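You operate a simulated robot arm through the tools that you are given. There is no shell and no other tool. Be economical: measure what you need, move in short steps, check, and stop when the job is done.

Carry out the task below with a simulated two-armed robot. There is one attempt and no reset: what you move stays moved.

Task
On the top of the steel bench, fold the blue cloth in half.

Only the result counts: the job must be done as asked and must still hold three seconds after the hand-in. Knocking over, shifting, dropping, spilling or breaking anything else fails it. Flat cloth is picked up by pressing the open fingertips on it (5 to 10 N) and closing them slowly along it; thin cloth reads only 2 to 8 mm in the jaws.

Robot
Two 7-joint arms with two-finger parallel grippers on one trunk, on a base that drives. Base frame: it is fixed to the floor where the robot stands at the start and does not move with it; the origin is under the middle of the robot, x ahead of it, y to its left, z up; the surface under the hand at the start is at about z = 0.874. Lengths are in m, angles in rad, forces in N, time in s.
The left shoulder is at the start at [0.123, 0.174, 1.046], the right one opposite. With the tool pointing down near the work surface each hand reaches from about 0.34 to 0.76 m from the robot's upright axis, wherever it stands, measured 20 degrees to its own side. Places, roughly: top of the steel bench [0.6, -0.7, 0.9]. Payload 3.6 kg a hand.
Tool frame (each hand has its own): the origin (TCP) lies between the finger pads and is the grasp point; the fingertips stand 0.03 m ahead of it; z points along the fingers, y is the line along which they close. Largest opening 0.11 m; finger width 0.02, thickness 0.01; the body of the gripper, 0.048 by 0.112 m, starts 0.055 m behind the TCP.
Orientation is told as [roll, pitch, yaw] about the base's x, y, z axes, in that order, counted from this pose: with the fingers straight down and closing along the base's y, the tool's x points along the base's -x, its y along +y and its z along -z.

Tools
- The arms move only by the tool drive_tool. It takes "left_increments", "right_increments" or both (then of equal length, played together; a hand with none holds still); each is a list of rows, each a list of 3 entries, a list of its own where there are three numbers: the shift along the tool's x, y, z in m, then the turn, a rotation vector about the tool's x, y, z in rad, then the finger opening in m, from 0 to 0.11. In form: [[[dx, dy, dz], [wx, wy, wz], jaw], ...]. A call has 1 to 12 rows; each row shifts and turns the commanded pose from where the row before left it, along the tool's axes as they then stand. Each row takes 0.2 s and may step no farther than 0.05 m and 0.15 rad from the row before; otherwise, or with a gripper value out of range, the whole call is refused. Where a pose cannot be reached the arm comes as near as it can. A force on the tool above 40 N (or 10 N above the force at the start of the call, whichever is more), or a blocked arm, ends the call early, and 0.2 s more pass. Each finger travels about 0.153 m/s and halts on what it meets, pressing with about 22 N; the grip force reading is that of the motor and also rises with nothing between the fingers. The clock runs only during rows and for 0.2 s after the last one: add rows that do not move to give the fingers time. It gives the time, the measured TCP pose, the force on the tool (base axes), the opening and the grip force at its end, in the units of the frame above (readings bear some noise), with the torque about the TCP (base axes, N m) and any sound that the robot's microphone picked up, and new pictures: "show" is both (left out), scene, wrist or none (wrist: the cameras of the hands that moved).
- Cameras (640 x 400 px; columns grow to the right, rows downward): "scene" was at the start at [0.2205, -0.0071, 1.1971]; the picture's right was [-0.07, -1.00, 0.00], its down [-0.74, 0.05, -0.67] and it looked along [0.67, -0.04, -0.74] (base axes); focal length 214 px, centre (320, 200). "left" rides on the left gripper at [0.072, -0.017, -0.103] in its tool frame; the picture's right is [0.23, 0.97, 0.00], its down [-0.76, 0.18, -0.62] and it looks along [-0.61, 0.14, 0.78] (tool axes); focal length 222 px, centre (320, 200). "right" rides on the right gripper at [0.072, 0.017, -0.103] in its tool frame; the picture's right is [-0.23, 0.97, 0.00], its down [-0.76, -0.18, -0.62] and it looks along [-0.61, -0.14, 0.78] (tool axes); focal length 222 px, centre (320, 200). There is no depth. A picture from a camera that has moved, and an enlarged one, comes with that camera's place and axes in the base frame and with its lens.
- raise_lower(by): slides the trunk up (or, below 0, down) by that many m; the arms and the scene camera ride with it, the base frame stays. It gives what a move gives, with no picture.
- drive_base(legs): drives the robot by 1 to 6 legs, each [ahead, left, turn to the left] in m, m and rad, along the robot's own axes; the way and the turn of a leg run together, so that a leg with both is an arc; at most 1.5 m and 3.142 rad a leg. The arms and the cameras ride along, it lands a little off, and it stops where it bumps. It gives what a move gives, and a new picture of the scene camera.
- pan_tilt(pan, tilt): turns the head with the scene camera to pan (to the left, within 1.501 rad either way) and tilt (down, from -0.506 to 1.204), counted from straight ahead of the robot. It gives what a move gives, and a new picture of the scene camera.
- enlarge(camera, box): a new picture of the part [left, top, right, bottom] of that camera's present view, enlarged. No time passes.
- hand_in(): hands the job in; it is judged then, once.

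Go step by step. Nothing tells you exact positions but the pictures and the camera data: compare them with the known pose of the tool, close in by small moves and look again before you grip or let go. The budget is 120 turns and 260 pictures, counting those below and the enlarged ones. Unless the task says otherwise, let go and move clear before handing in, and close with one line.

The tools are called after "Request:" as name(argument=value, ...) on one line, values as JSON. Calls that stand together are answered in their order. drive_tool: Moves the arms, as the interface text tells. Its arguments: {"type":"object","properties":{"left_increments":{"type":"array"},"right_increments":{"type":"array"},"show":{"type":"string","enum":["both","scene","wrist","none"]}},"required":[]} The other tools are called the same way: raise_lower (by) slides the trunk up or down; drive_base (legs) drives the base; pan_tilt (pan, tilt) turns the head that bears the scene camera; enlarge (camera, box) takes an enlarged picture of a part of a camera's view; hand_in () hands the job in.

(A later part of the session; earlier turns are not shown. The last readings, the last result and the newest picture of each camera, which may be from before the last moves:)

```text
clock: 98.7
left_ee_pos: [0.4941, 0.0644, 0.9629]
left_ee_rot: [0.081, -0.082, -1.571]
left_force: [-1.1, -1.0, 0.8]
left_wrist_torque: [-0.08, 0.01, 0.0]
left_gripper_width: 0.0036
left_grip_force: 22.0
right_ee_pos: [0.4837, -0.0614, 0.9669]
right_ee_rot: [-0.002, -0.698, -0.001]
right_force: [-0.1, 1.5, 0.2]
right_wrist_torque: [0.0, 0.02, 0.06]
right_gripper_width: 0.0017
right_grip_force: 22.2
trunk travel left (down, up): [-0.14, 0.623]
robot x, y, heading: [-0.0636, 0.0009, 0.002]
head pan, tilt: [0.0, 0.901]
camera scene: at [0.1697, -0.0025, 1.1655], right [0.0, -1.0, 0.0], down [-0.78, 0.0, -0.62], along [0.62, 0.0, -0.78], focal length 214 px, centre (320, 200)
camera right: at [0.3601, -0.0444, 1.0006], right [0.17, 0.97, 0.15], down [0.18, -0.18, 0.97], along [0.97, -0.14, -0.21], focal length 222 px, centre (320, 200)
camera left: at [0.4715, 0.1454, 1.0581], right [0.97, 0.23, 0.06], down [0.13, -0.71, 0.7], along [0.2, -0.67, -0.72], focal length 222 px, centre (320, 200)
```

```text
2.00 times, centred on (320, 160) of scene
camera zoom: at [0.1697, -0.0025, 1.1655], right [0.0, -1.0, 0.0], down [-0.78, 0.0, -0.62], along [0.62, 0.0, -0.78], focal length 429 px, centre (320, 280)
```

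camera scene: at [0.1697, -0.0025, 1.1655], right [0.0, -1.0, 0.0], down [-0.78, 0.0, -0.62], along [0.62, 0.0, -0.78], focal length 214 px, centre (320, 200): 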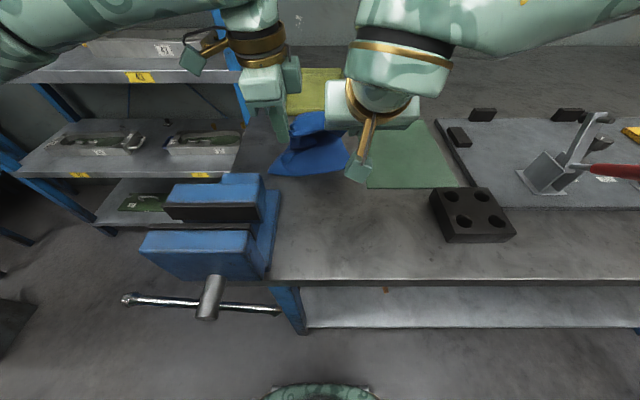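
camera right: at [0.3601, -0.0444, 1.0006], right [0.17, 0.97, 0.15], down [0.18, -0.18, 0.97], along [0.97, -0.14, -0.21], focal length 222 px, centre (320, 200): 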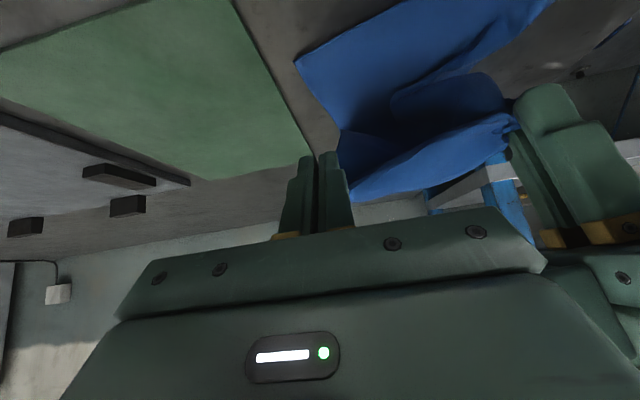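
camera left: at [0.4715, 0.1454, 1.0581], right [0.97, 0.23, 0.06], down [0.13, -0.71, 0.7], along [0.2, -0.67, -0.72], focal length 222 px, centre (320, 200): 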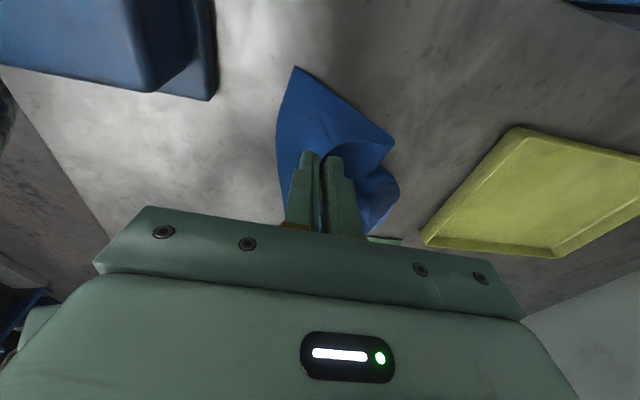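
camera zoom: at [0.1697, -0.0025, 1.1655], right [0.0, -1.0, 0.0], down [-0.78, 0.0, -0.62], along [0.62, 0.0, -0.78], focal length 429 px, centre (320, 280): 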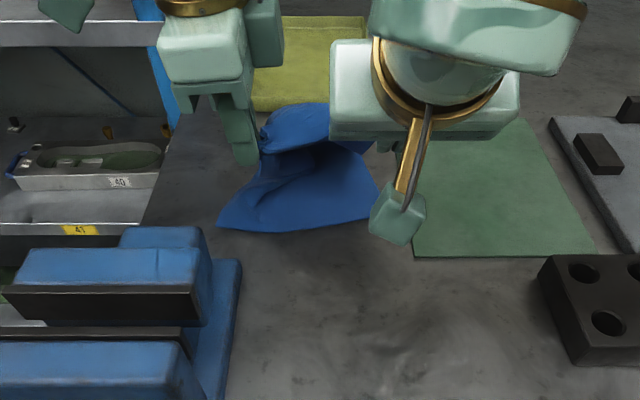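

The fold is forming; I continue back and down.

Request:
drive_tool(left_increments=[[[0.003, -0.01, 0], [0, 0, 0], 0], [[0.002, -0.01, 0], [0, 0, 0], 0]], right_increments=[[[0.0077, 0, -0.0064], [0, 0, 0], 0], [[0.006, 0, -0.005], [0, 0, 0], 0]], show="none")

Request:
raise_lower(by=-0.046)

Request:
drive_tool(left_increments=[[[0, 0, 0], [0, 0, 0], 0], [[0, 0, 0], [0, 0, 0], 0]], right_increments=[[[0, 0, 0], [0, 0, 0], 0], [[0, 0, 0], [0, 0, 0], 0]])

Request:
enlarge(camera="scene", box=[220, 60, 420, 260])

```text
clock: 99.3
left_ee_pos: [0.4736, 0.0686, 0.9604]
left_ee_rot: [0.077, -0.084, -1.572]
left_force: [0.3, -3.6, 1.0]
left_wrist_torque: [-0.08, -0.01, 0.01]
left_gripper_width: 0.004
left_grip_force: 21.6
right_ee_pos: [0.466, -0.0608, 0.9658]
right_ee_rot: [0.001, -0.697, 0.001]
right_force: [-0.2, 3.2, -1.6]
right_wrist_torque: [-0.04, 0.02, 0.07]
right_gripper_width: 0.0017
right_grip_force: 22.5
trunk travel left (down, up): [-0.14, 0.623]
robot x, y, heading: [-0.0657, -0.0, 0.002]
head pan, tilt: [0.0, 0.901]
```

```text
clock: 100.1
left_ee_pos: [0.4727, 0.0695, 0.9168]
left_ee_rot: [0.083, -0.084, -1.573]
left_force: [-0.2, -3.7, 1.1]
left_wrist_torque: [-0.1, -0.01, 0.0]
left_gripper_width: 0.0039
left_grip_force: 21.2
right_ee_pos: [0.4657, -0.0617, 0.9232]
right_ee_rot: [0.0, -0.7, -0.002]
right_force: [0.0, 2.5, -1.4]
right_wrist_torque: [-0.03, -0.01, 0.05]
right_gripper_width: 0.0019
right_grip_force: 21.8
trunk travel left (down, up): [-0.094, 0.669]
robot x, y, heading: [-0.0662, -0.0012, -0.002]
head pan, tilt: [0.0, 0.901]
```

```text
clock: 100.7
left_ee_pos: [0.4736, 0.0669, 0.9146]
left_ee_rot: [0.079, -0.083, -1.572]
left_force: [-0.4, -3.4, 0.7]
left_wrist_torque: [-0.07, 0.03, 0.03]
left_gripper_width: 0.0037
left_grip_force: 22.1
right_ee_pos: [0.4655, -0.0611, 0.9214]
right_ee_rot: [-0.002, -0.699, -0.001]
right_force: [0.2, 3.4, -0.8]
right_wrist_torque: [-0.02, 0.02, 0.05]
right_gripper_width: 0.0019
right_grip_force: 22.2
trunk travel left (down, up): [-0.094, 0.669]
robot x, y, heading: [-0.0645, 0.0005, 0.005]
head pan, tilt: [0.0, 0.901]
camera scene: at [0.198, -0.0025, 1.1162], right [0.0, -1.0, 0.0], down [-0.78, 0.0, -0.62], along [0.62, 0.0, -0.78], focal length 214 px, centre (320, 200)
camera right: at [0.3428, -0.0433, 0.9552], right [0.18, 0.97, 0.15], down [0.18, -0.18, 0.97], along [0.97, -0.14, -0.21], focal length 222 px, centre (320, 200)
camera left: at [0.4504, 0.1492, 1.0099], right [0.97, 0.23, 0.06], down [0.13, -0.71, 0.7], along [0.2, -0.67, -0.72], focal length 222 px, centre (320, 200)
```

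scene: 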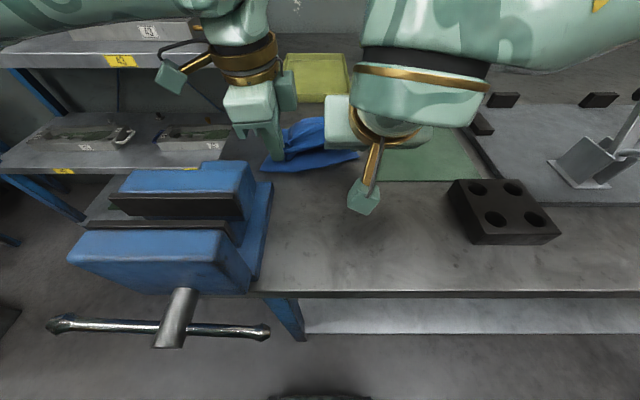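
right: 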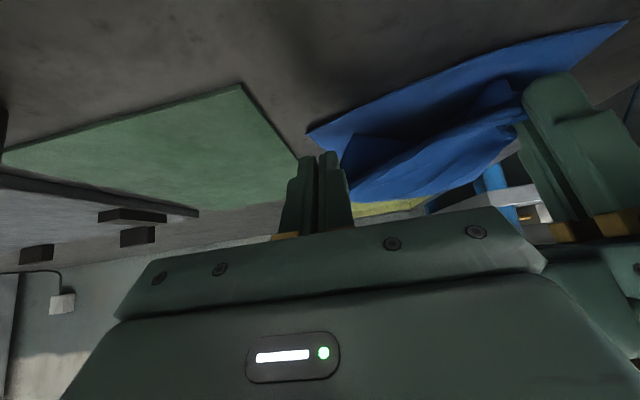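
left: 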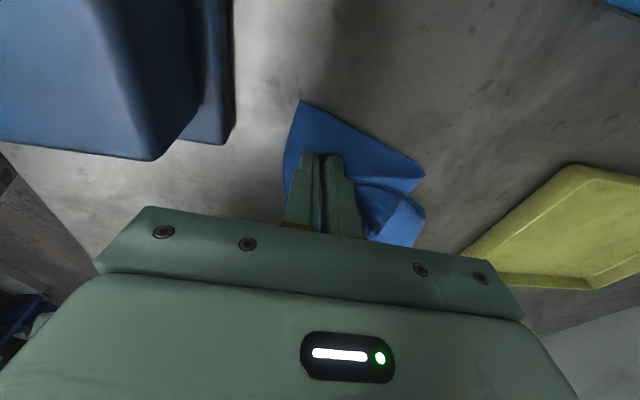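

```text
2.00 times, centred on (320, 160) of scene
camera zoom: at [0.198, -0.0025, 1.1162], right [0.0, -1.0, 0.0], down [-0.78, 0.0, -0.62], along [0.62, 0.0, -0.78], focal length 429 px, centre (320, 280)
```

zoom: 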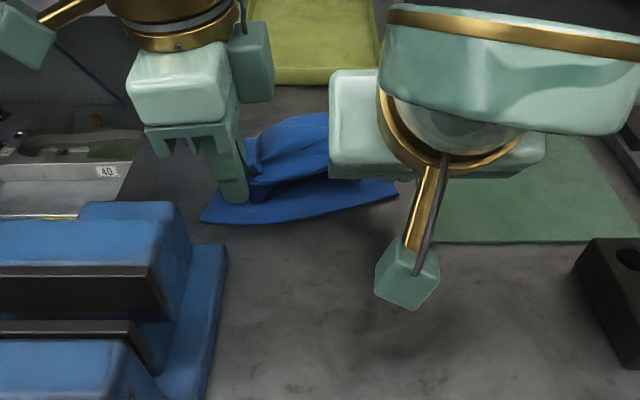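

The upper edge is nearly over the lower edge. I make a small correction, lower to the cloth, and then open the jaws gently.

Request:
drive_tool(left_increments=[[[-0.003, -0.005, 0.003], [0, 0, 0], 0], [[0, -0.003, 0.003], [0, 0, 0], 0], [[0, 0, 0.001], [0, 0, 0], 0], [[0, 0, 0], [0, 0, 0], 0]], right_increments=[[[-0.006, 0, 0.0], [0, 0, 0], 0], [[0.005, 0, 0.006], [0, 0, 0], 0], [[0.003, 0, 0.003], [0, 0, 0], 0], [[0, 0, 0], [0, 0, 0], 0]], show="none")

Request:
drive_tool(left_increments=[[[0, 0, 0], [0, 0, 0], 0.006], [[0, 0, 0], [0, 0, 0], 0.01], [[0, 0, 0], [0, 0, 0], 0.016], [[0, 0, 0], [0, 0, 0], 0.022], [[0, 0, 0], [0, 0, 0], 0.022]], right_increments=[[[0, 0, 0], [0, 0, 0], 0.005], [[0, 0, 0], [0, 0, 0], 0.01], [[0, 0, 0], [0, 0, 0], 0.016], [[0, 0, 0], [0, 0, 0], 0.022], [[0, 0, 0], [0, 0, 0], 0.022]])

```text
clock: 101.7
left_ee_pos: [0.4657, 0.0659, 0.9069]
left_ee_rot: [0.079, -0.082, -1.573]
left_force: [0.5, -0.6, 0.8]
left_wrist_torque: [-0.05, 0.02, -0.01]
left_gripper_width: 0.0037
left_grip_force: 21.5
right_ee_pos: [0.4703, -0.0605, 0.9137]
right_ee_rot: [-0.002, -0.699, -0.001]
right_force: [-0.6, 1.2, -0.5]
right_wrist_torque: [-0.02, 0.05, 0.03]
right_gripper_width: 0.0015
right_grip_force: 22.1
trunk travel left (down, up): [-0.094, 0.669]
robot x, y, heading: [-0.0642, -0.0017, 0.002]
head pan, tilt: [0.0, 0.901]
```

```text
clock: 102.9
left_ee_pos: [0.4651, 0.0653, 0.9077]
left_ee_rot: [0.078, -0.083, -1.572]
left_force: [0.4, 0.0, 0.5]
left_wrist_torque: [0.01, 0.02, 0.02]
left_gripper_width: 0.0218
left_grip_force: 0.1
right_ee_pos: [0.4697, -0.0608, 0.914]
right_ee_rot: [-0.001, -0.697, 0.001]
right_force: [0.4, 0.1, -0.2]
right_wrist_torque: [-0.01, 0.0, 0.03]
right_gripper_width: 0.022
right_grip_force: 0.0
trunk travel left (down, up): [-0.094, 0.669]
robot x, y, heading: [-0.0691, 0.0025, -0.003]
head pan, tilt: [0.0, 0.901]
camera scene: at [0.1979, -0.0025, 1.1162], right [0.0, -1.0, 0.0], down [-0.78, 0.0, -0.62], along [0.62, 0.0, -0.78], focal length 214 px, centre (320, 200)
camera right: at [0.3477, -0.0427, 0.9467], right [0.17, 0.97, 0.15], down [0.18, -0.18, 0.97], along [0.97, -0.14, -0.21], focal length 222 px, centre (320, 200)
camera left: at [0.4422, 0.1455, 1.0029], right [0.97, 0.23, 0.06], down [0.13, -0.71, 0.7], along [0.2, -0.67, -0.72], focal length 222 px, centre (320, 200)
```

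scene: 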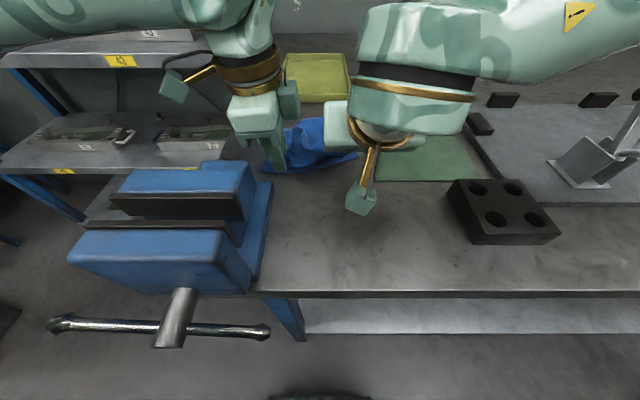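
right: 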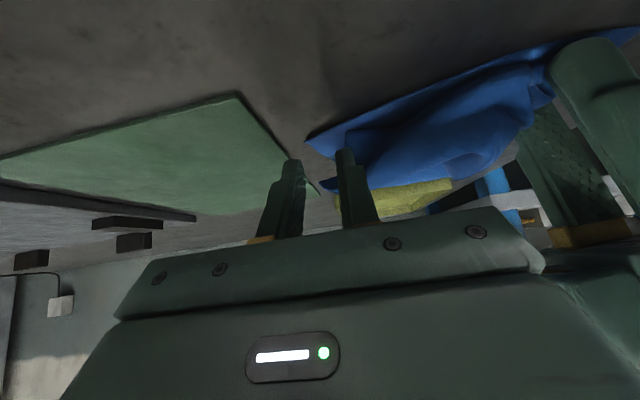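
left: 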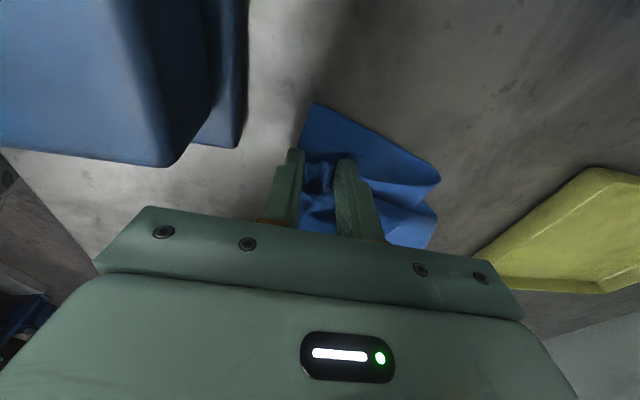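

Both released. I retreat both hands clear and view the result.

Request:
drive_tool(left_increments=[[[0, 0, -0.02], [0, 0, 0], 0.022], [[0, 0, -0.03], [0, 0, 0], 0.022], [[0.02, 0, -0.03], [0, 0, 0], 0.022], [[0.04, 0, -0.02], [0, 0, 0], 0.022], [[0.04, 0, 0], [0, 0, 0], 0.022]], right_increments=[[[0.0, 0, -0.03], [0, 0, 0], 0.022], [[0, 0, -0.04], [0, 0, 0], 0.022], [[0, -0.03, -0.03], [0, 0, 0], 0.022], [[0, -0.045, 0], [0, 0, 0], 0.022], [[0, -0.045, 0], [0, 0, 0], 0.022]], show="scene")

Request:
raise_lower(by=0.15)

Request:
enlarge(camera="scene", box=[260, 80, 420, 200])

Request:
enlarge(camera="left", box=[160, 0, 480, 200])

```text
clock: 104.1
left_ee_pos: [0.4605, 0.1748, 0.9978]
left_ee_rot: [0.08, -0.081, -1.575]
left_force: [0.2, 0.0, -1.2]
left_wrist_torque: [0.0, 0.0, 0.0]
left_gripper_width: 0.0221
left_grip_force: 0.1
right_ee_pos: [0.4059, -0.1826, 0.9929]
right_ee_rot: [-0.001, -0.699, 0.001]
right_force: [-0.2, -0.2, 0.4]
right_wrist_torque: [0.05, -0.02, -0.03]
right_gripper_width: 0.0222
right_grip_force: 0.0
trunk travel left (down, up): [-0.094, 0.669]
robot x, y, heading: [-0.0649, 0.0013, 0.004]
head pan, tilt: [0.0, 0.901]
camera scene: at [0.1977, -0.0028, 1.1162], right [0.0, -1.0, 0.0], down [-0.78, 0.0, -0.62], along [0.62, 0.0, -0.78], focal length 214 px, centre (320, 200)
```

scene: 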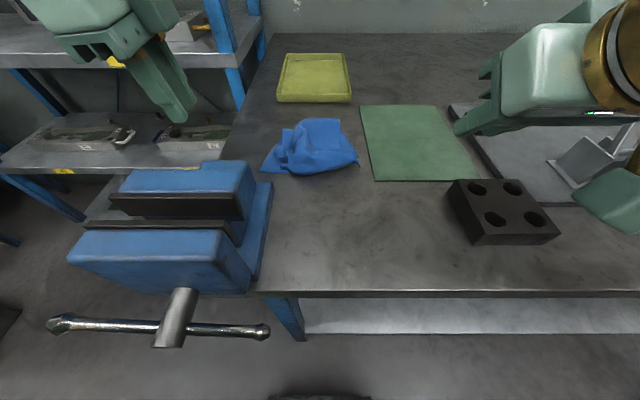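

```text
clock: 105.9
left_ee_pos: [0.4592, 0.1734, 1.1473]
left_ee_rot: [0.079, -0.082, -1.572]
left_force: [0.7, -0.3, 0.2]
left_wrist_torque: [-0.01, 0.03, -0.03]
left_gripper_width: 0.0219
left_grip_force: 0.1
right_ee_pos: [0.4064, -0.1804, 1.1405]
right_ee_rot: [-0.003, -0.699, -0.002]
right_force: [0.3, -0.3, 0.4]
right_wrist_torque: [0.01, 0.0, -0.02]
right_gripper_width: 0.0222
right_grip_force: 0.0
trunk travel left (down, up): [-0.244, 0.519]
robot x, y, heading: [-0.0668, 0.0006, 0.005]
head pan, tilt: [0.0, 0.901]
```

```text
3.33 times, centred on (340, 140) of scene
camera zoom: at [0.1133, -0.0025, 1.2743], right [0.0, -1.0, 0.0], down [-0.78, 0.0, -0.62], along [0.62, 0.0, -0.78], focal length 715 px, centre (253, 400)
```

zoom: 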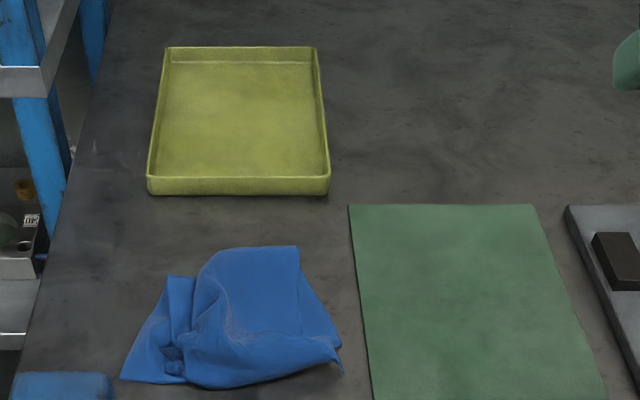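

```text
2.00 times, centred on (320, 100) of left
camera zoom: at [0.436, 0.2535, 1.243], right [0.97, 0.23, 0.06], down [0.13, -0.71, 0.7], along [0.2, -0.67, -0.72], focal length 444 px, centre (320, 400)
```

zoom: 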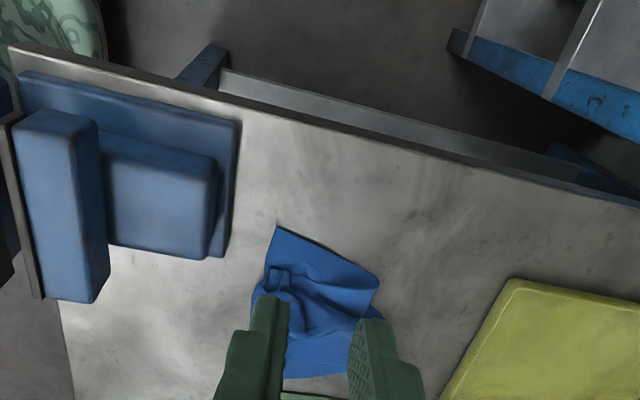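

It is a recognisable half fold: edges at x ≈ 0.455, crease at x ≈ 0.56–0.594, but the left side is crumpled. I look closer to tidy the near-left corner.

Request:
raise_lower(by=-0.15)

Request:
enlarge(camera="scene", box=[250, 105, 370, 185])

Request:
enlarge(camera="left", box=[220, 60, 460, 210])

```text
clock: 107.6
left_ee_pos: [0.4578, 0.1732, 0.9993]
left_ee_rot: [0.08, -0.083, -1.572]
left_force: [-0.7, 0.0, 1.0]
left_wrist_torque: [0.01, 0.0, -0.03]
left_gripper_width: 0.0222
left_grip_force: 0.1
right_ee_pos: [0.4043, -0.1805, 0.9919]
right_ee_rot: [0.001, -0.7, 0.001]
right_force: [0.3, 0.2, 0.2]
right_wrist_torque: [-0.01, 0.02, 0.01]
right_gripper_width: 0.022
right_grip_force: 0.1
trunk travel left (down, up): [-0.094, 0.669]
robot x, y, heading: [-0.0652, 0.001, 0.007]
head pan, tilt: [0.0, 0.901]
```

```text
5.00 times, centred on (310, 145) of scene
camera zoom: at [0.1972, -0.0025, 1.1165], right [0.0, -1.0, 0.0], down [-0.78, 0.0, -0.62], along [0.62, 0.0, -0.78], focal length 1072 px, centre (370, 475)
```

zoom: 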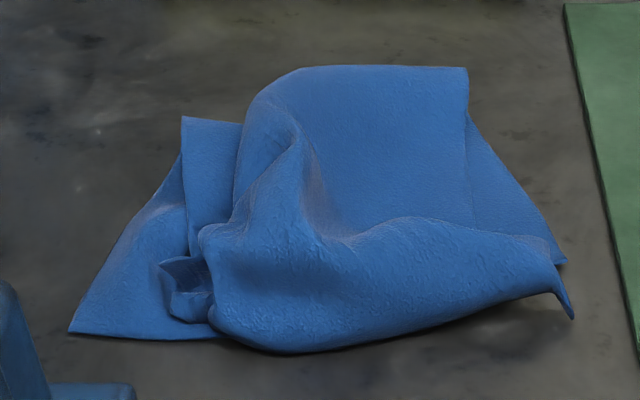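

```text
2.67 times, centred on (340, 135) of left
camera zoom: at [0.4342, 0.2533, 1.0944], right [0.97, 0.23, 0.06], down [0.13, -0.71, 0.7], along [0.2, -0.67, -0.72], focal length 592 px, centre (267, 373)
```

zoom: 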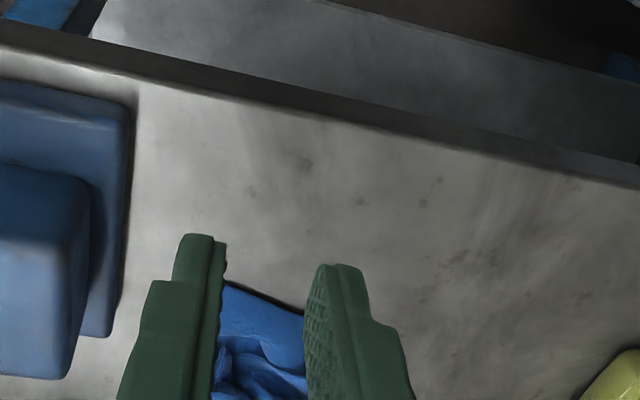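

The left side has a pleat and a crumpled corner. I will anchor the right side by pressing with the closed right fingers, and use the left hand to take the crumpled corner and draw it out to the left.

Request:
drive_tool(left_increments=[[[-0.02, 0, 0.01], [0.04, 0.04, 0], 0.03], [[-0.03, 0, 0.012], [0.04, 0.04, 0], 0.034], [[-0.03, 0, 0.012], [0, 0, 0], 0.034], [[-0.028, 0, 0.012], [0, 0, 0], 0.034], [[0, 0, 0], [0, 0, 0], 0.034]], right_increments=[[[-0.0052, 0.0325, 0.0214], [0, 0, 0], 0.0], [[-0.0052, 0.0325, 0.0214], [0, 0, 0], 0.0], [[-0.0052, 0.0325, 0.0214], [0, 0, 0], 0.0], [[-0.0052, 0.0325, 0.0214], [0, 0, 0], 0.0], [[0, 0, 0], [0, 0, 0], 0]])

Request:
enlarge(camera="left", box=[200, 60, 440, 210])

```text
clock: 108.8
left_ee_pos: [0.4609, 0.0626, 0.9558]
left_ee_rot: [0.001, -0.002, -1.569]
left_force: [-0.9, -0.4, -0.8]
left_wrist_torque: [0.02, 0.0, 0.01]
left_gripper_width: 0.0341
left_grip_force: 0.0
right_ee_pos: [0.4777, -0.05, 0.937]
right_ee_rot: [-0.001, -0.699, -0.001]
right_force: [-0.3, 0.2, -0.7]
right_wrist_torque: [0.02, 0.02, -0.01]
right_gripper_width: 0.0
right_grip_force: 21.8
trunk travel left (down, up): [-0.094, 0.669]
robot x, y, heading: [-0.065, -0.0006, 0.001]
head pan, tilt: [0.0, 0.901]
camera scene: at [0.1976, -0.0026, 1.1163], right [0.0, -1.0, 0.0], down [-0.78, 0.0, -0.62], along [0.62, 0.0, -0.78], focal length 214 px, centre (320, 200)
camera right: at [0.3551, -0.0319, 0.9701], right [0.17, 0.97, 0.15], down [0.18, -0.18, 0.97], along [0.97, -0.14, -0.21], focal length 222 px, centre (320, 200)
camera left: at [0.4452, 0.1354, 1.059], right [0.97, 0.23, 0.0], down [0.18, -0.76, 0.63], along [0.14, -0.61, -0.78], focal length 222 px, centre (320, 200)
```

scene: 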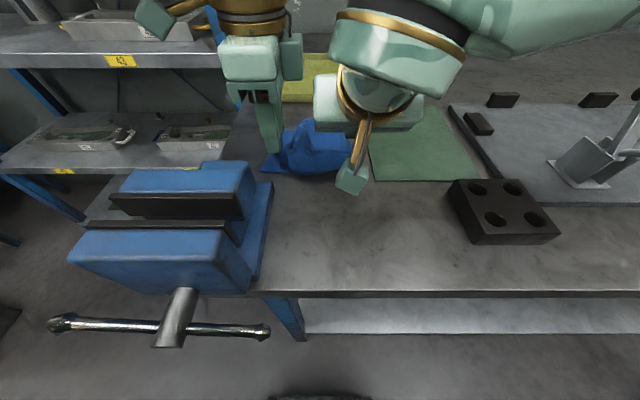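
right: 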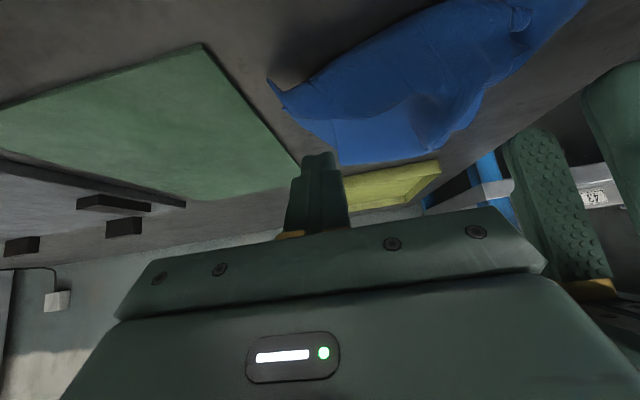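
left: 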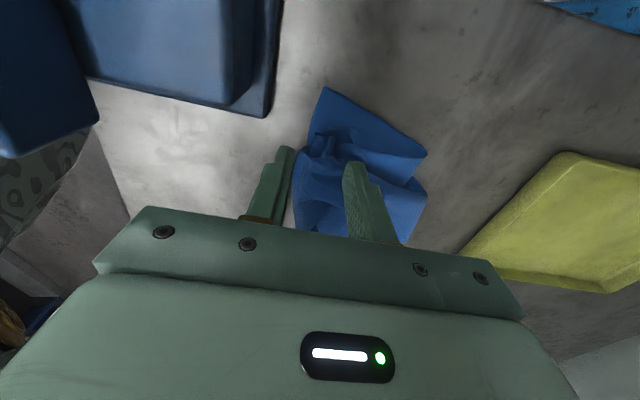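

```text
2.67 times, centred on (320, 135) of left
camera zoom: at [0.4452, 0.1354, 1.059], right [0.97, 0.23, 0.0], down [0.18, -0.76, 0.63], along [0.14, -0.61, -0.78], focal length 592 px, centre (320, 373)
```

zoom: 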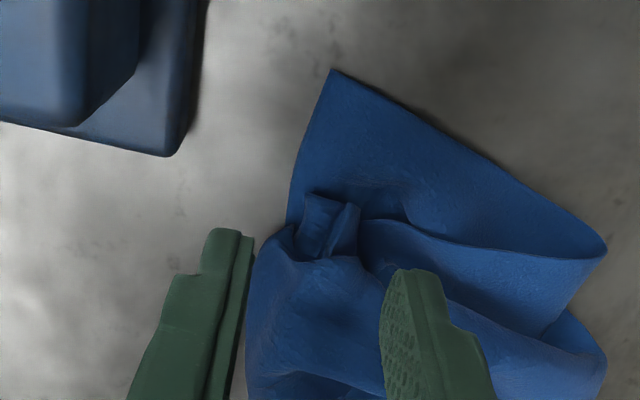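

The near-left ears stand at (0.465, 0.063), right under the left jaw. I lower, close on them, and meanwhile press the right fingers lightly on the other end.

Request:
drive_tool(left_increments=[[[0.002, 0.002, 0.02], [0, 0, 0], 0.034], [[0.001, 0.001, 0.02], [0, 0, 0], 0.034], [[0, 0, 0.007], [0, 0, 0], 0.034], [[0, 0, 0], [0, 0, 0], 0.026], [[0, 0, 0], [0, 0, 0], 0.018], [[0, 0, 0], [0, 0, 0], 0.01], [[0, 0, 0], [0, 0, 0], 0.004], [[0, 0, 0], [0, 0, 0], 0], [[0, 0, 0], [0, 0, 0], 0], [[0, 0, 0], [0, 0, 0], 0]], right_increments=[[[0.0045, 0, 0.0054], [0, 0, 0], 0], [[0.0045, 0, 0.0054], [0, 0, 0], 0], [[0.0045, 0, 0.0054], [0, 0, 0], 0], [[0, 0, 0], [0, 0, 0], 0], [[0, 0, 0], [0, 0, 0], 0], [[0, 0, 0], [0, 0, 0], 0], [[0, 0, 0], [0, 0, 0], 0], [[0, 0, 0], [0, 0, 0], 0], [[0, 0, 0], [0, 0, 0], 0], [[0, 0, 0], [0, 0, 0], 0]])

Request:
enlarge(camera="left", box=[200, 60, 440, 210])

```text
clock: 111.0
left_ee_pos: [0.4616, 0.0661, 0.9079]
left_ee_rot: [-0.002, -0.004, -1.571]
left_force: [0.4, 0.3, -0.6]
left_wrist_torque: [0.0, 0.03, 0.01]
left_gripper_width: 0.0032
left_grip_force: 22.0
right_ee_pos: [0.4789, -0.0506, 0.9167]
right_ee_rot: [-0.002, -0.698, 0.0]
right_force: [0.5, 0.1, -0.9]
right_wrist_torque: [0.02, 0.0, -0.01]
right_gripper_width: 0.0
right_grip_force: 21.9
trunk travel left (down, up): [-0.094, 0.669]
robot x, y, heading: [-0.0656, -0.0, -0.0]
head pan, tilt: [0.0, 0.901]
camera scene: at [0.1979, -0.0025, 1.1162], right [0.0, -1.0, 0.0], down [-0.78, 0.0, -0.62], along [0.62, 0.0, -0.78], focal length 214 px, centre (320, 200)
camera right: at [0.3553, -0.0338, 0.9499], right [0.17, 0.97, 0.15], down [0.18, -0.18, 0.97], along [0.97, -0.14, -0.21], focal length 222 px, centre (320, 200)
camera left: at [0.447, 0.1382, 1.0106], right [0.97, 0.23, 0.0], down [0.18, -0.76, 0.63], along [0.14, -0.61, -0.78], focal length 222 px, centre (320, 200)
```

scene: 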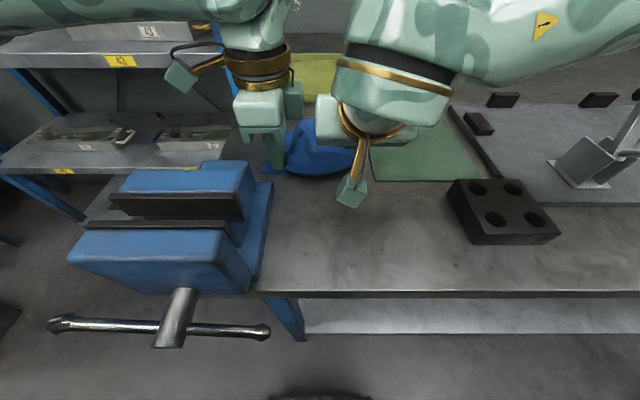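
right: 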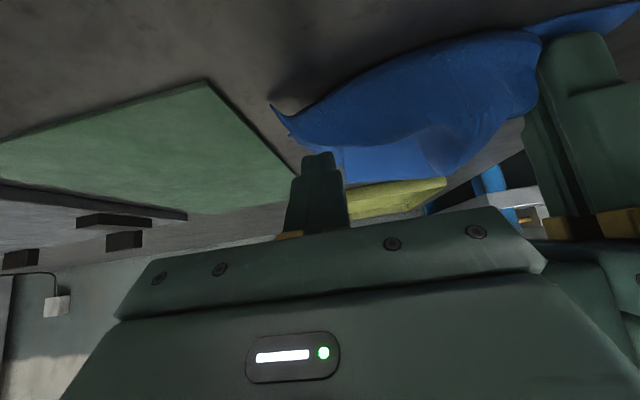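
left: 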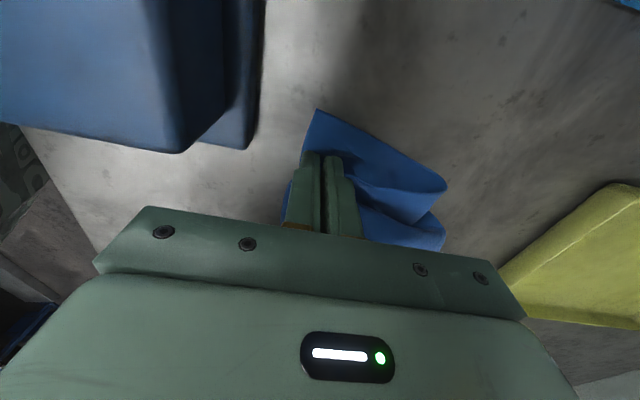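

```text
2.67 times, centred on (320, 135) of left
camera zoom: at [0.447, 0.1382, 1.0106], right [0.97, 0.23, 0.0], down [0.18, -0.76, 0.63], along [0.14, -0.61, -0.78], focal length 592 px, centre (320, 373)
```

zoom: 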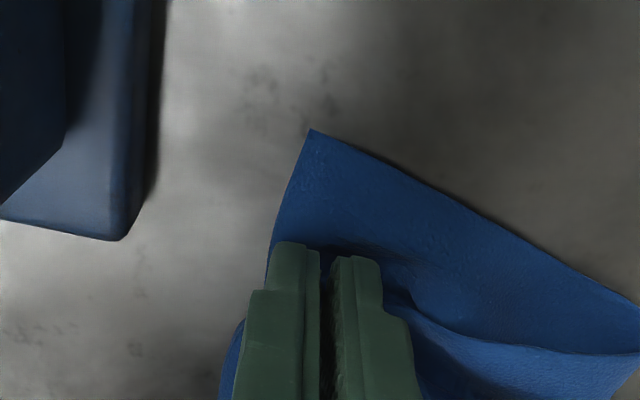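

The left jaw holds the ears (3.2 mm). I press the right fingers down as an anchor, then draw the left corner out and down.

Request:
drive_tool(left_increments=[[[0, 0, 0], [0, 0, 0], 0], [[0, 0, 0], [0, 0, 0], 0], [[0, 0, 0], [0, 0, 0], 0]], right_increments=[[[0.0032, 0, 0.0038], [0, 0, 0], 0], [[0.0032, 0, 0.0038], [0, 0, 0], 0], [[0.0006, 0, 0.0008], [0, 0, 0], 0]], show="none")

Request:
drive_tool(left_increments=[[[0, 0, -0.012], [0, 0, 0], 0], [[0.008, -0.001, 0], [0, 0, 0], 0], [[0.008, -0.001, 0], [0, 0, 0], 0], [[0.006, -0.001, 0.0], [0, 0, 0], 0], [[0, 0, 0], [0, 0, 0], 0]], show="none")

Request:
enlarge(camera="scene", box=[250, 105, 370, 185])

Request:
enlarge(camera="left", box=[200, 60, 480, 235])

```text
clock: 111.8
left_ee_pos: [0.4632, 0.0661, 0.9075]
left_ee_rot: [-0.001, -0.003, -1.57]
left_force: [-0.1, 0.6, 0.7]
left_wrist_torque: [-0.03, -0.04, 0.0]
left_gripper_width: 0.0029
left_grip_force: 21.8
right_ee_pos: [0.4771, -0.0512, 0.9057]
right_ee_rot: [-0.001, -0.699, 0.0]
right_force: [0.6, 0.1, 0.1]
right_wrist_torque: [-0.02, 0.01, -0.02]
right_gripper_width: 0.0
right_grip_force: 22.1
trunk travel left (down, up): [-0.094, 0.669]
robot x, y, heading: [-0.0625, -0.0009, -0.001]
head pan, tilt: [0.0, 0.901]
```

```text
clock: 113.0
left_ee_pos: [0.4595, 0.0882, 0.9195]
left_ee_rot: [-0.001, -0.003, -1.569]
left_force: [0.5, 0.1, -0.3]
left_wrist_torque: [0.02, 0.03, 0.0]
left_gripper_width: 0.0031
left_grip_force: 21.3
right_ee_pos: [0.477, -0.0507, 0.9073]
right_ee_rot: [-0.003, -0.696, 0.0]
right_force: [0.1, -0.3, -0.6]
right_wrist_torque: [-0.01, -0.01, -0.01]
right_gripper_width: 0.0
right_grip_force: 22.1
trunk travel left (down, up): [-0.094, 0.669]
robot x, y, heading: [-0.0653, -0.0024, -0.002]
head pan, tilt: [0.0, 0.901]
```

```text
5.00 times, centred on (310, 145) of scene
camera zoom: at [0.1979, -0.0025, 1.1162], right [0.0, -1.0, 0.0], down [-0.78, 0.0, -0.62], along [0.62, 0.0, -0.78], focal length 1072 px, centre (370, 475)
```

zoom: 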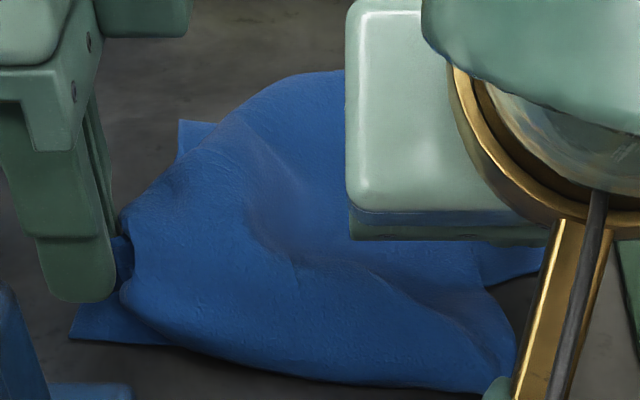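

```text
2.29 times, centred on (340, 148) of left
camera zoom: at [0.4447, 0.161, 1.0225], right [0.97, 0.23, 0.0], down [0.18, -0.76, 0.63], along [0.14, -0.61, -0.78], focal length 508 px, centre (274, 320)
```

zoom: 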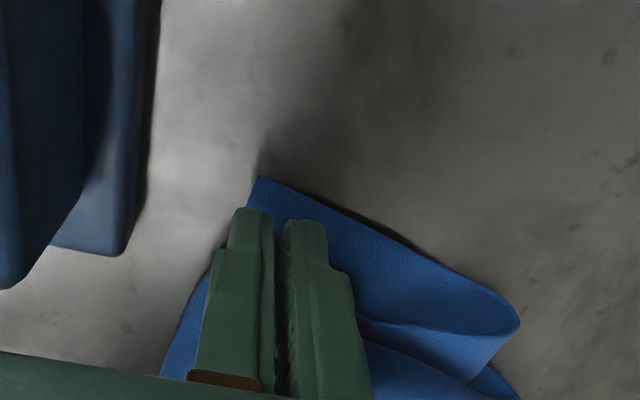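

The top layer has spread nicely. I set the left corner down on the far-left corner, release, and clear both hands for a look.

Request:
drive_tool(left_increments=[[[0.002, 0, 0.006], [0, 0, 0], 0], [[0, 0, 0.006], [0, 0, 0], 0], [[0, 0, 0], [0, 0, 0], 0.006], [[0, 0, 0], [0, 0, 0], 0.012], [[0, 0, 0], [0, 0, 0], 0.02], [[0, 0, 0], [0, 0, 0], 0.02], [[0, 0, -0.03], [0, 0, 0], 0.02], [[0.02, 0, -0.04], [0, 0, 0], 0.02], [[0.04, 0, 0], [0, 0, 0], 0.02], [[0.03, 0, 0], [0, 0, 0], 0.02]], right_increments=[[[0, 0, 0], [0, 0, 0], 0], [[0, 0, 0], [0, 0, 0], 0], [[0, 0, 0], [0, 0, 0], 0], [[0, 0, 0], [0, 0, 0], 0], [[-0.013, 0, -0.015], [0, 0, 0], 0], [[-0.013, 0, -0.015], [0, 0, 0], 0], [[-0.013, -0.03, -0.015], [0, 0, 0], 0.03], [[-0.02, -0.04, -0.02], [0, 0, 0], 0.03], [[0, -0.04, 0], [0, 0, 0], 0.03], [[0, -0.03, 0], [0, 0, 0], 0.03]], show="none")

Request:
enlarge(camera="scene", box=[250, 105, 370, 185])

Request:
enlarge(camera="left", box=[200, 60, 480, 235])

```text
clock: 115.2
left_ee_pos: [0.4611, 0.1804, 0.9764]
left_ee_rot: [0.001, -0.003, -1.57]
left_force: [-0.9, -0.6, 0.0]
left_wrist_torque: [-0.01, -0.01, 0.02]
left_gripper_width: 0.0198
left_grip_force: 0.0
right_ee_pos: [0.479, -0.1888, 0.9947]
right_ee_rot: [-0.003, -0.698, 0.002]
right_force: [-0.7, 0.5, -0.1]
right_wrist_torque: [0.0, 0.03, 0.04]
right_gripper_width: 0.0301
right_grip_force: 0.1
trunk travel left (down, up): [-0.094, 0.669]
robot x, y, heading: [-0.0666, 0.0007, 0.001]
head pan, tilt: [0.0, 0.901]
```

```text
5.00 times, centred on (310, 145) of scene
camera zoom: at [0.1976, -0.0026, 1.1163], right [0.0, -1.0, 0.0], down [-0.78, 0.0, -0.62], along [0.62, 0.0, -0.78], focal length 1072 px, centre (370, 475)
```

zoom: 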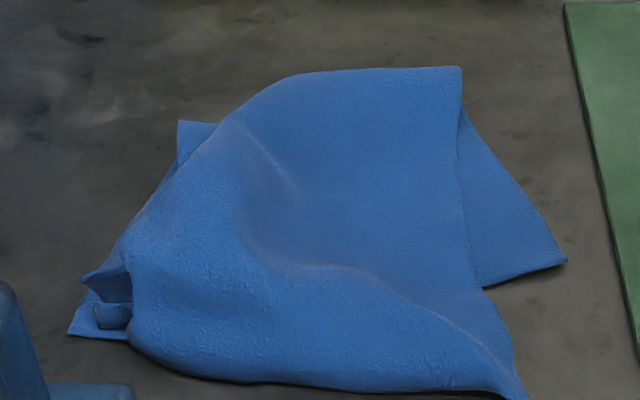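

```text
2.29 times, centred on (340, 148) of left
camera zoom: at [0.4452, 0.2528, 1.0793], right [0.97, 0.23, 0.0], down [0.18, -0.76, 0.63], along [0.14, -0.61, -0.78], focal length 508 px, centre (274, 320)
```

zoom: 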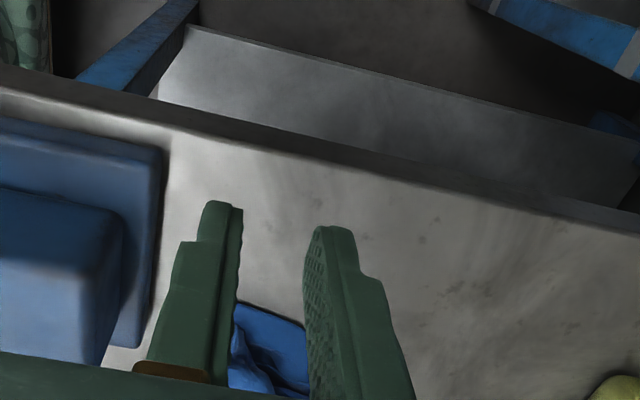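

Much cleaner. On the right the upper layer overhangs (its corner at about (0.42, −0.05)) while the lower corner shows at (0.482, −0.069); pulling that lower corner about 3 cm toward the robot should even both layers. I turn the right hand upright and yaw it for that pinch.

Request:
drive_tool(right_increments=[[[0, 0, 0], [0, 0.14, 0], 0.03], [[0, 0, 0], [0, 0.14, 0], 0.03], [[0, 0, 0], [0, 0.14, 0], 0.03], [[0, 0, 0], [0, 0.14, 0], 0.03], [[0, 0, 0], [0, 0.14, 0], 0.03], [[0, 0, 0], [0, 0, 0], 0.03]], show="none")

Request:
drive_tool(right_increments=[[[0, 0, 0], [0, 0, -0.15], 0.02], [[0, 0, 0], [0, 0, -0.15], 0.02], [[0, 0, 0], [0, 0, -0.15], 0.02], [[0, 0, 0], [0, 0, -0.15], 0.02], [[0, 0, 0], [0, 0, -0.15], 0.02], [[0, 0, 0], [0, 0, -0.15], 0.02], [[0, 0, 0], [0, 0, -0.15], 0.02], [[0, 0, 0], [0, 0, -0.15], 0.02], [[0, 0, 0], [0, 0, -0.15], 0.02], [[0, 0, 0], [0, 0, -0.15], 0.02], [[0, 0, 0], [0, 0, -0.07], 0.02], [[0, 0, 0], [0, 0, 0], 0.02]])

```text
clock: 116.6
left_ee_pos: [0.4622, 0.1804, 0.9762]
left_ee_rot: [0.001, -0.003, -1.571]
left_force: [0.0, -0.5, -0.5]
left_wrist_torque: [-0.01, 0.01, -0.04]
left_gripper_width: 0.0201
left_grip_force: 0.1
right_ee_pos: [0.4799, -0.1889, 0.994]
right_ee_rot: [-0.001, 0.003, 0.0]
right_force: [-0.7, -0.4, -0.8]
right_wrist_torque: [0.0, -0.04, 0.0]
right_gripper_width: 0.0299
right_grip_force: 0.1
trunk travel left (down, up): [-0.094, 0.669]
robot x, y, heading: [-0.0662, -0.0026, -0.004]
head pan, tilt: [0.0, 0.901]
```

```text
clock: 119.2
left_ee_pos: [0.4601, 0.1808, 0.9755]
left_ee_rot: [-0.001, -0.003, -1.57]
left_force: [-0.5, 0.3, -0.2]
left_wrist_torque: [0.03, 0.01, 0.0]
left_gripper_width: 0.0202
left_grip_force: 0.1
right_ee_pos: [0.4802, -0.1914, 0.993]
right_ee_rot: [0.001, 0.001, 0.146]
right_force: [0.0, -0.6, -0.2]
right_wrist_torque: [-0.02, 0.01, -0.01]
right_gripper_width: 0.0198
right_grip_force: 0.2
right hand out of reach, approached as far as the arm can: row 2, 3, 4, 5, 6, 7, 8, 9, 10, 11
trunk travel left (down, up): [-0.094, 0.669]
robot x, y, heading: [-0.0648, -0.0002, -0.001]
head pan, tilt: [0.0, 0.901]
camera scene: at [0.1979, -0.0025, 1.1162], right [0.0, -1.0, 0.0], down [-0.78, 0.0, -0.62], along [0.62, 0.0, -0.78], focal length 214 px, centre (320, 200)
camera right: at [0.4048, -0.1845, 1.098], right [0.08, 1.0, 0.0], down [0.78, -0.07, 0.62], along [0.62, -0.05, -0.78], focal length 222 px, centre (320, 200)
```

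scene: 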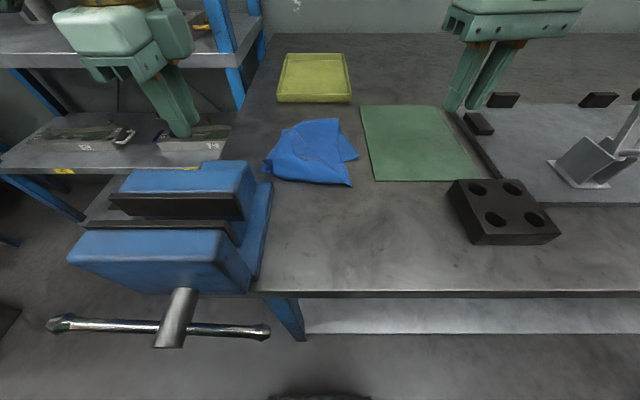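
right: 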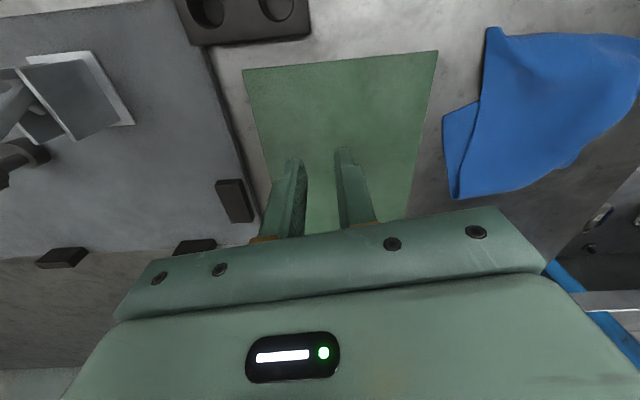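

That direction is limited; I try turning the right hand the other way.

Request:
drive_tool(right_increments=[[[0, 0, 0], [0, 0, 0.15], 0.02], [[0, 0, 0], [0, 0, 0.15], 0.02], [[0, 0, 0], [0, 0, 0.15], 0.02], [[0, 0, 0], [0, 0, 0.15], 0.02], [[0, 0, 0], [0, 0, 0.15], 0.02], [[0, 0, 0], [0, 0, 0.15], 0.02], [[0, 0, 0], [0, 0, 0.15], 0.02], [[0, 0, 0], [0, 0, 0.15], 0.02], [[0, 0, 0], [0, 0, 0.15], 0.02], [[0, 0, 0], [0, 0, 0.15], 0.02], [[0, 0, 0], [0, 0, 0.15], 0.02], [[0, 0, 0], [0, 0, 0.0], 0.02]])

```text
clock: 121.8
left_ee_pos: [0.4602, 0.1815, 0.9748]
left_ee_rot: [-0.001, -0.004, -1.572]
left_force: [0.4, 0.3, 0.3]
left_wrist_torque: [0.0, -0.03, 0.03]
left_gripper_width: 0.02
left_grip_force: 0.1
right_ee_pos: [0.4787, -0.1912, 0.9936]
right_ee_rot: [-0.001, 0.001, -1.506]
right_force: [0.1, -0.8, -1.0]
right_wrist_torque: [0.03, 0.03, -0.01]
right_gripper_width: 0.0201
right_grip_force: 0.0
trunk travel left (down, up): [-0.094, 0.669]
robot x, y, heading: [-0.0663, 0.0008, 0.005]
head pan, tilt: [0.0, 0.901]
camera scene: at [0.1979, -0.0025, 1.1162], right [0.0, -1.0, 0.0], down [-0.78, 0.0, -0.62], along [0.62, 0.0, -0.78], focal length 214 px, centre (320, 200)
camera right: at [0.4915, -0.1168, 1.0977], right [0.99, -0.16, 0.0], down [-0.13, -0.77, 0.62], along [-0.1, -0.61, -0.78], focal length 222 px, centre (320, 200)
```

scene: 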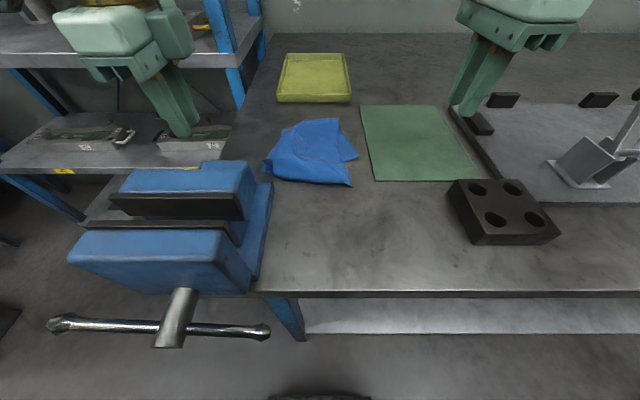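
right: 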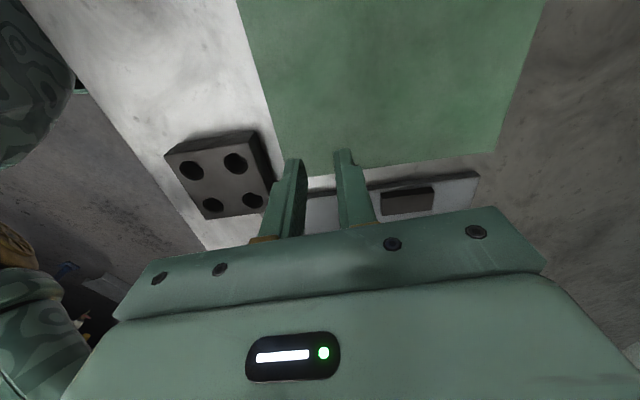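

That works. I bring the right hand over the exposed lower-right corner.

Request:
drive_tool(right_increments=[[[0.033, 0.0057, 0.01], [0, 0, 0], 0.02], [[0.033, 0.0057, 0.016], [0, 0, 0], 0.02], [[0.033, 0.0057, 0.018], [0, 0, 0], 0.02], [[0.033, 0.0057, 0.018], [0, 0, 0], 0.02], [[0, 0, 0], [0, 0, 0], 0.02]], show="none")

Request:
enlarge(camera="right", box=[160, 40, 480, 240])

Request:
enlarge(camera="scene", box=[250, 105, 370, 185])

```text
clock: 123.0
left_ee_pos: [0.4598, 0.1802, 0.9758]
left_ee_rot: [-0.001, -0.004, -1.571]
left_force: [0.2, 0.6, -0.6]
left_wrist_torque: [0.02, -0.03, 0.03]
left_gripper_width: 0.0201
left_grip_force: 0.1
right_ee_pos: [0.4922, -0.0585, 0.9328]
right_ee_rot: [-0.001, 0.002, -1.506]
right_force: [-0.5, -0.1, -0.6]
right_wrist_torque: [0.0, -0.02, 0.01]
right_gripper_width: 0.0201
right_grip_force: 0.0
trunk travel left (down, up): [-0.094, 0.669]
robot x, y, heading: [-0.0669, 0.0011, -0.0]
head pan, tilt: [0.0, 0.901]
```

```text
2.00 times, centred on (320, 140) of right
camera zoom: at [0.5044, 0.0154, 1.0361], right [0.99, -0.16, 0.0], down [-0.13, -0.77, 0.62], along [-0.1, -0.61, -0.78], focal length 444 px, centre (320, 320)
```

zoom: 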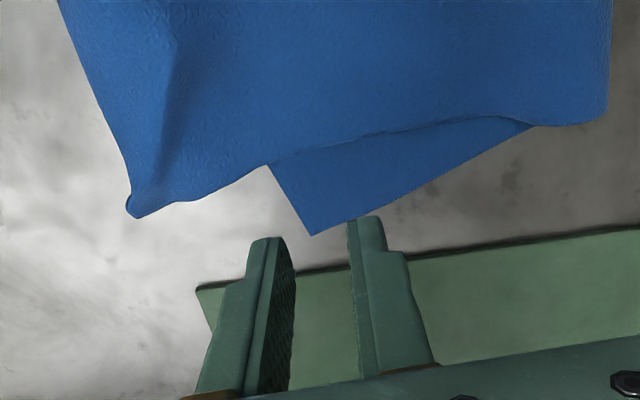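

```text
5.00 times, centred on (310, 145) of scene
camera zoom: at [0.1978, -0.0026, 1.1162], right [0.0, -1.0, 0.0], down [-0.78, 0.0, -0.62], along [0.62, 0.0, -0.78], focal length 1072 px, centre (370, 475)
```

zoom: 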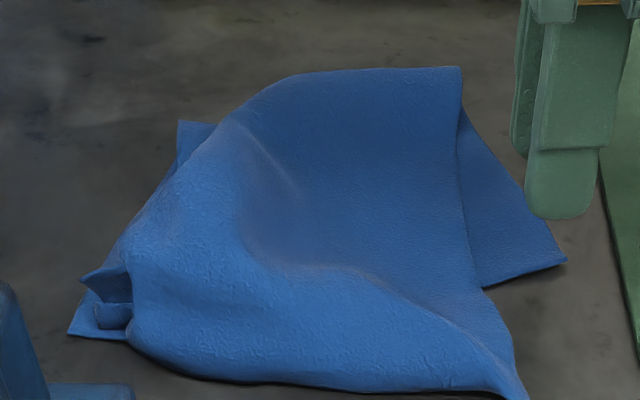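

The exposed triangle is clear: its corner is at (0.487, −0.067). I descend to contact there.

Request:
drive_tool(right_increments=[[[-0.001, 0.005, 0.015], [0, 0, 0], 0.02], [[0, 0, 0.01], [0, 0, 0], 0.02], [[0, 0, 0.004], [0, 0, 0], 0.02], [[0, 0, 0.001], [0, 0, 0], 0.02], [[0, 0, 0], [0, 0, 0], 0.02]], show="none")

Request:
drive_tool(right_increments=[[[0, 0, 0.001], [0, 0, 0], 0.02], [[0, 0, 0], [0, 0, 0], 0.02], [[0, 0, 0], [0, 0, 0], 0.02]], show="none")

```text
clock: 124.2
left_ee_pos: [0.4609, 0.1797, 0.9765]
left_ee_rot: [-0.001, -0.002, -1.57]
left_force: [-0.7, 0.1, 0.0]
left_wrist_torque: [-0.01, 0.03, -0.01]
left_gripper_width: 0.0199
left_grip_force: 0.0
right_ee_pos: [0.4985, -0.058, 0.9026]
right_ee_rot: [-0.002, -0.002, -1.504]
right_force: [0.0, -0.2, 0.8]
right_wrist_torque: [0.02, -0.02, 0.02]
right_gripper_width: 0.0201
right_grip_force: 0.0
trunk travel left (down, up): [-0.094, 0.669]
robot x, y, heading: [-0.0638, 0.0002, -0.002]
head pan, tilt: [0.0, 0.901]
```

```text
clock: 125.0
left_ee_pos: [0.4605, 0.1805, 0.9766]
left_ee_rot: [0.001, -0.003, -1.571]
left_force: [0.0, 0.7, 0.1]
left_wrist_torque: [-0.01, 0.05, -0.02]
left_gripper_width: 0.02
left_grip_force: 0.1
right_ee_pos: [0.499, -0.0583, 0.9017]
right_ee_rot: [0.004, 0.002, -1.505]
right_force: [1.9, -0.3, 11.7]
right_wrist_torque: [0.02, -0.02, 0.01]
right_gripper_width: 0.02
right_grip_force: 0.0
trunk travel left (down, up): [-0.094, 0.669]
robot x, y, heading: [-0.0664, -0.0016, 0.002]
head pan, tilt: [0.0, 0.901]
```

Contact at 12 N; I ease a little and close slowly.

Request:
drive_tool(right_increments=[[[0, 0, -0.0002], [0, 0, 0], 0.017], [[0, 0, 0], [0, 0, 0], 0.014], [[0, 0, 0], [0, 0, 0], 0.011], [[0, 0, 0], [0, 0, 0], 0.008], [[0, 0, 0], [0, 0, 0], 0.005], [[0, 0, 0], [0, 0, 0], 0.002], [[0, 0, 0], [0, 0, 0], 0.0], [[0, 0, 0], [0, 0, 0], 0.0]], show="none")

Request:
enlarge(camera="right", box=[160, 40, 480, 240])

```text
clock: 126.8
left_ee_pos: [0.4596, 0.1789, 0.9767]
left_ee_rot: [0.0, -0.003, -1.568]
left_force: [-0.6, 0.2, -0.7]
left_wrist_torque: [0.01, -0.03, 0.01]
left_gripper_width: 0.02
left_grip_force: 0.2
right_ee_pos: [0.498, -0.0573, 0.9015]
right_ee_rot: [0.002, 0.001, -1.505]
right_force: [0.2, 0.7, 11.6]
right_wrist_torque: [0.03, 0.01, -0.05]
right_gripper_width: 0.0
right_grip_force: 22.3
trunk travel left (down, up): [-0.094, 0.669]
robot x, y, heading: [-0.0655, -0.0014, 0.002]
head pan, tilt: [0.0, 0.901]
```

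```text
2.00 times, centred on (320, 140) of right
camera zoom: at [0.5093, 0.0164, 1.0056], right [0.99, -0.16, 0.0], down [-0.13, -0.77, 0.62], along [-0.1, -0.61, -0.78], focal length 444 px, centre (320, 320)
```

zoom: 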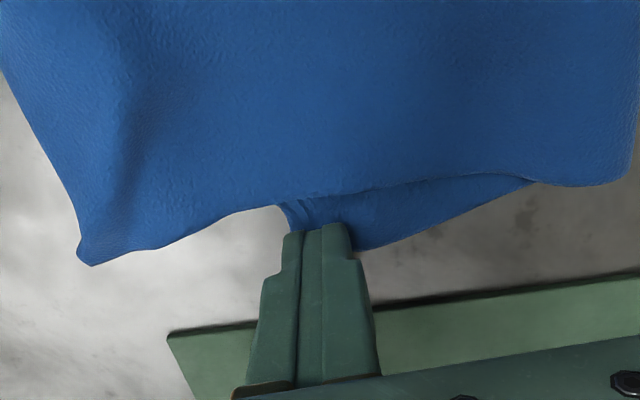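

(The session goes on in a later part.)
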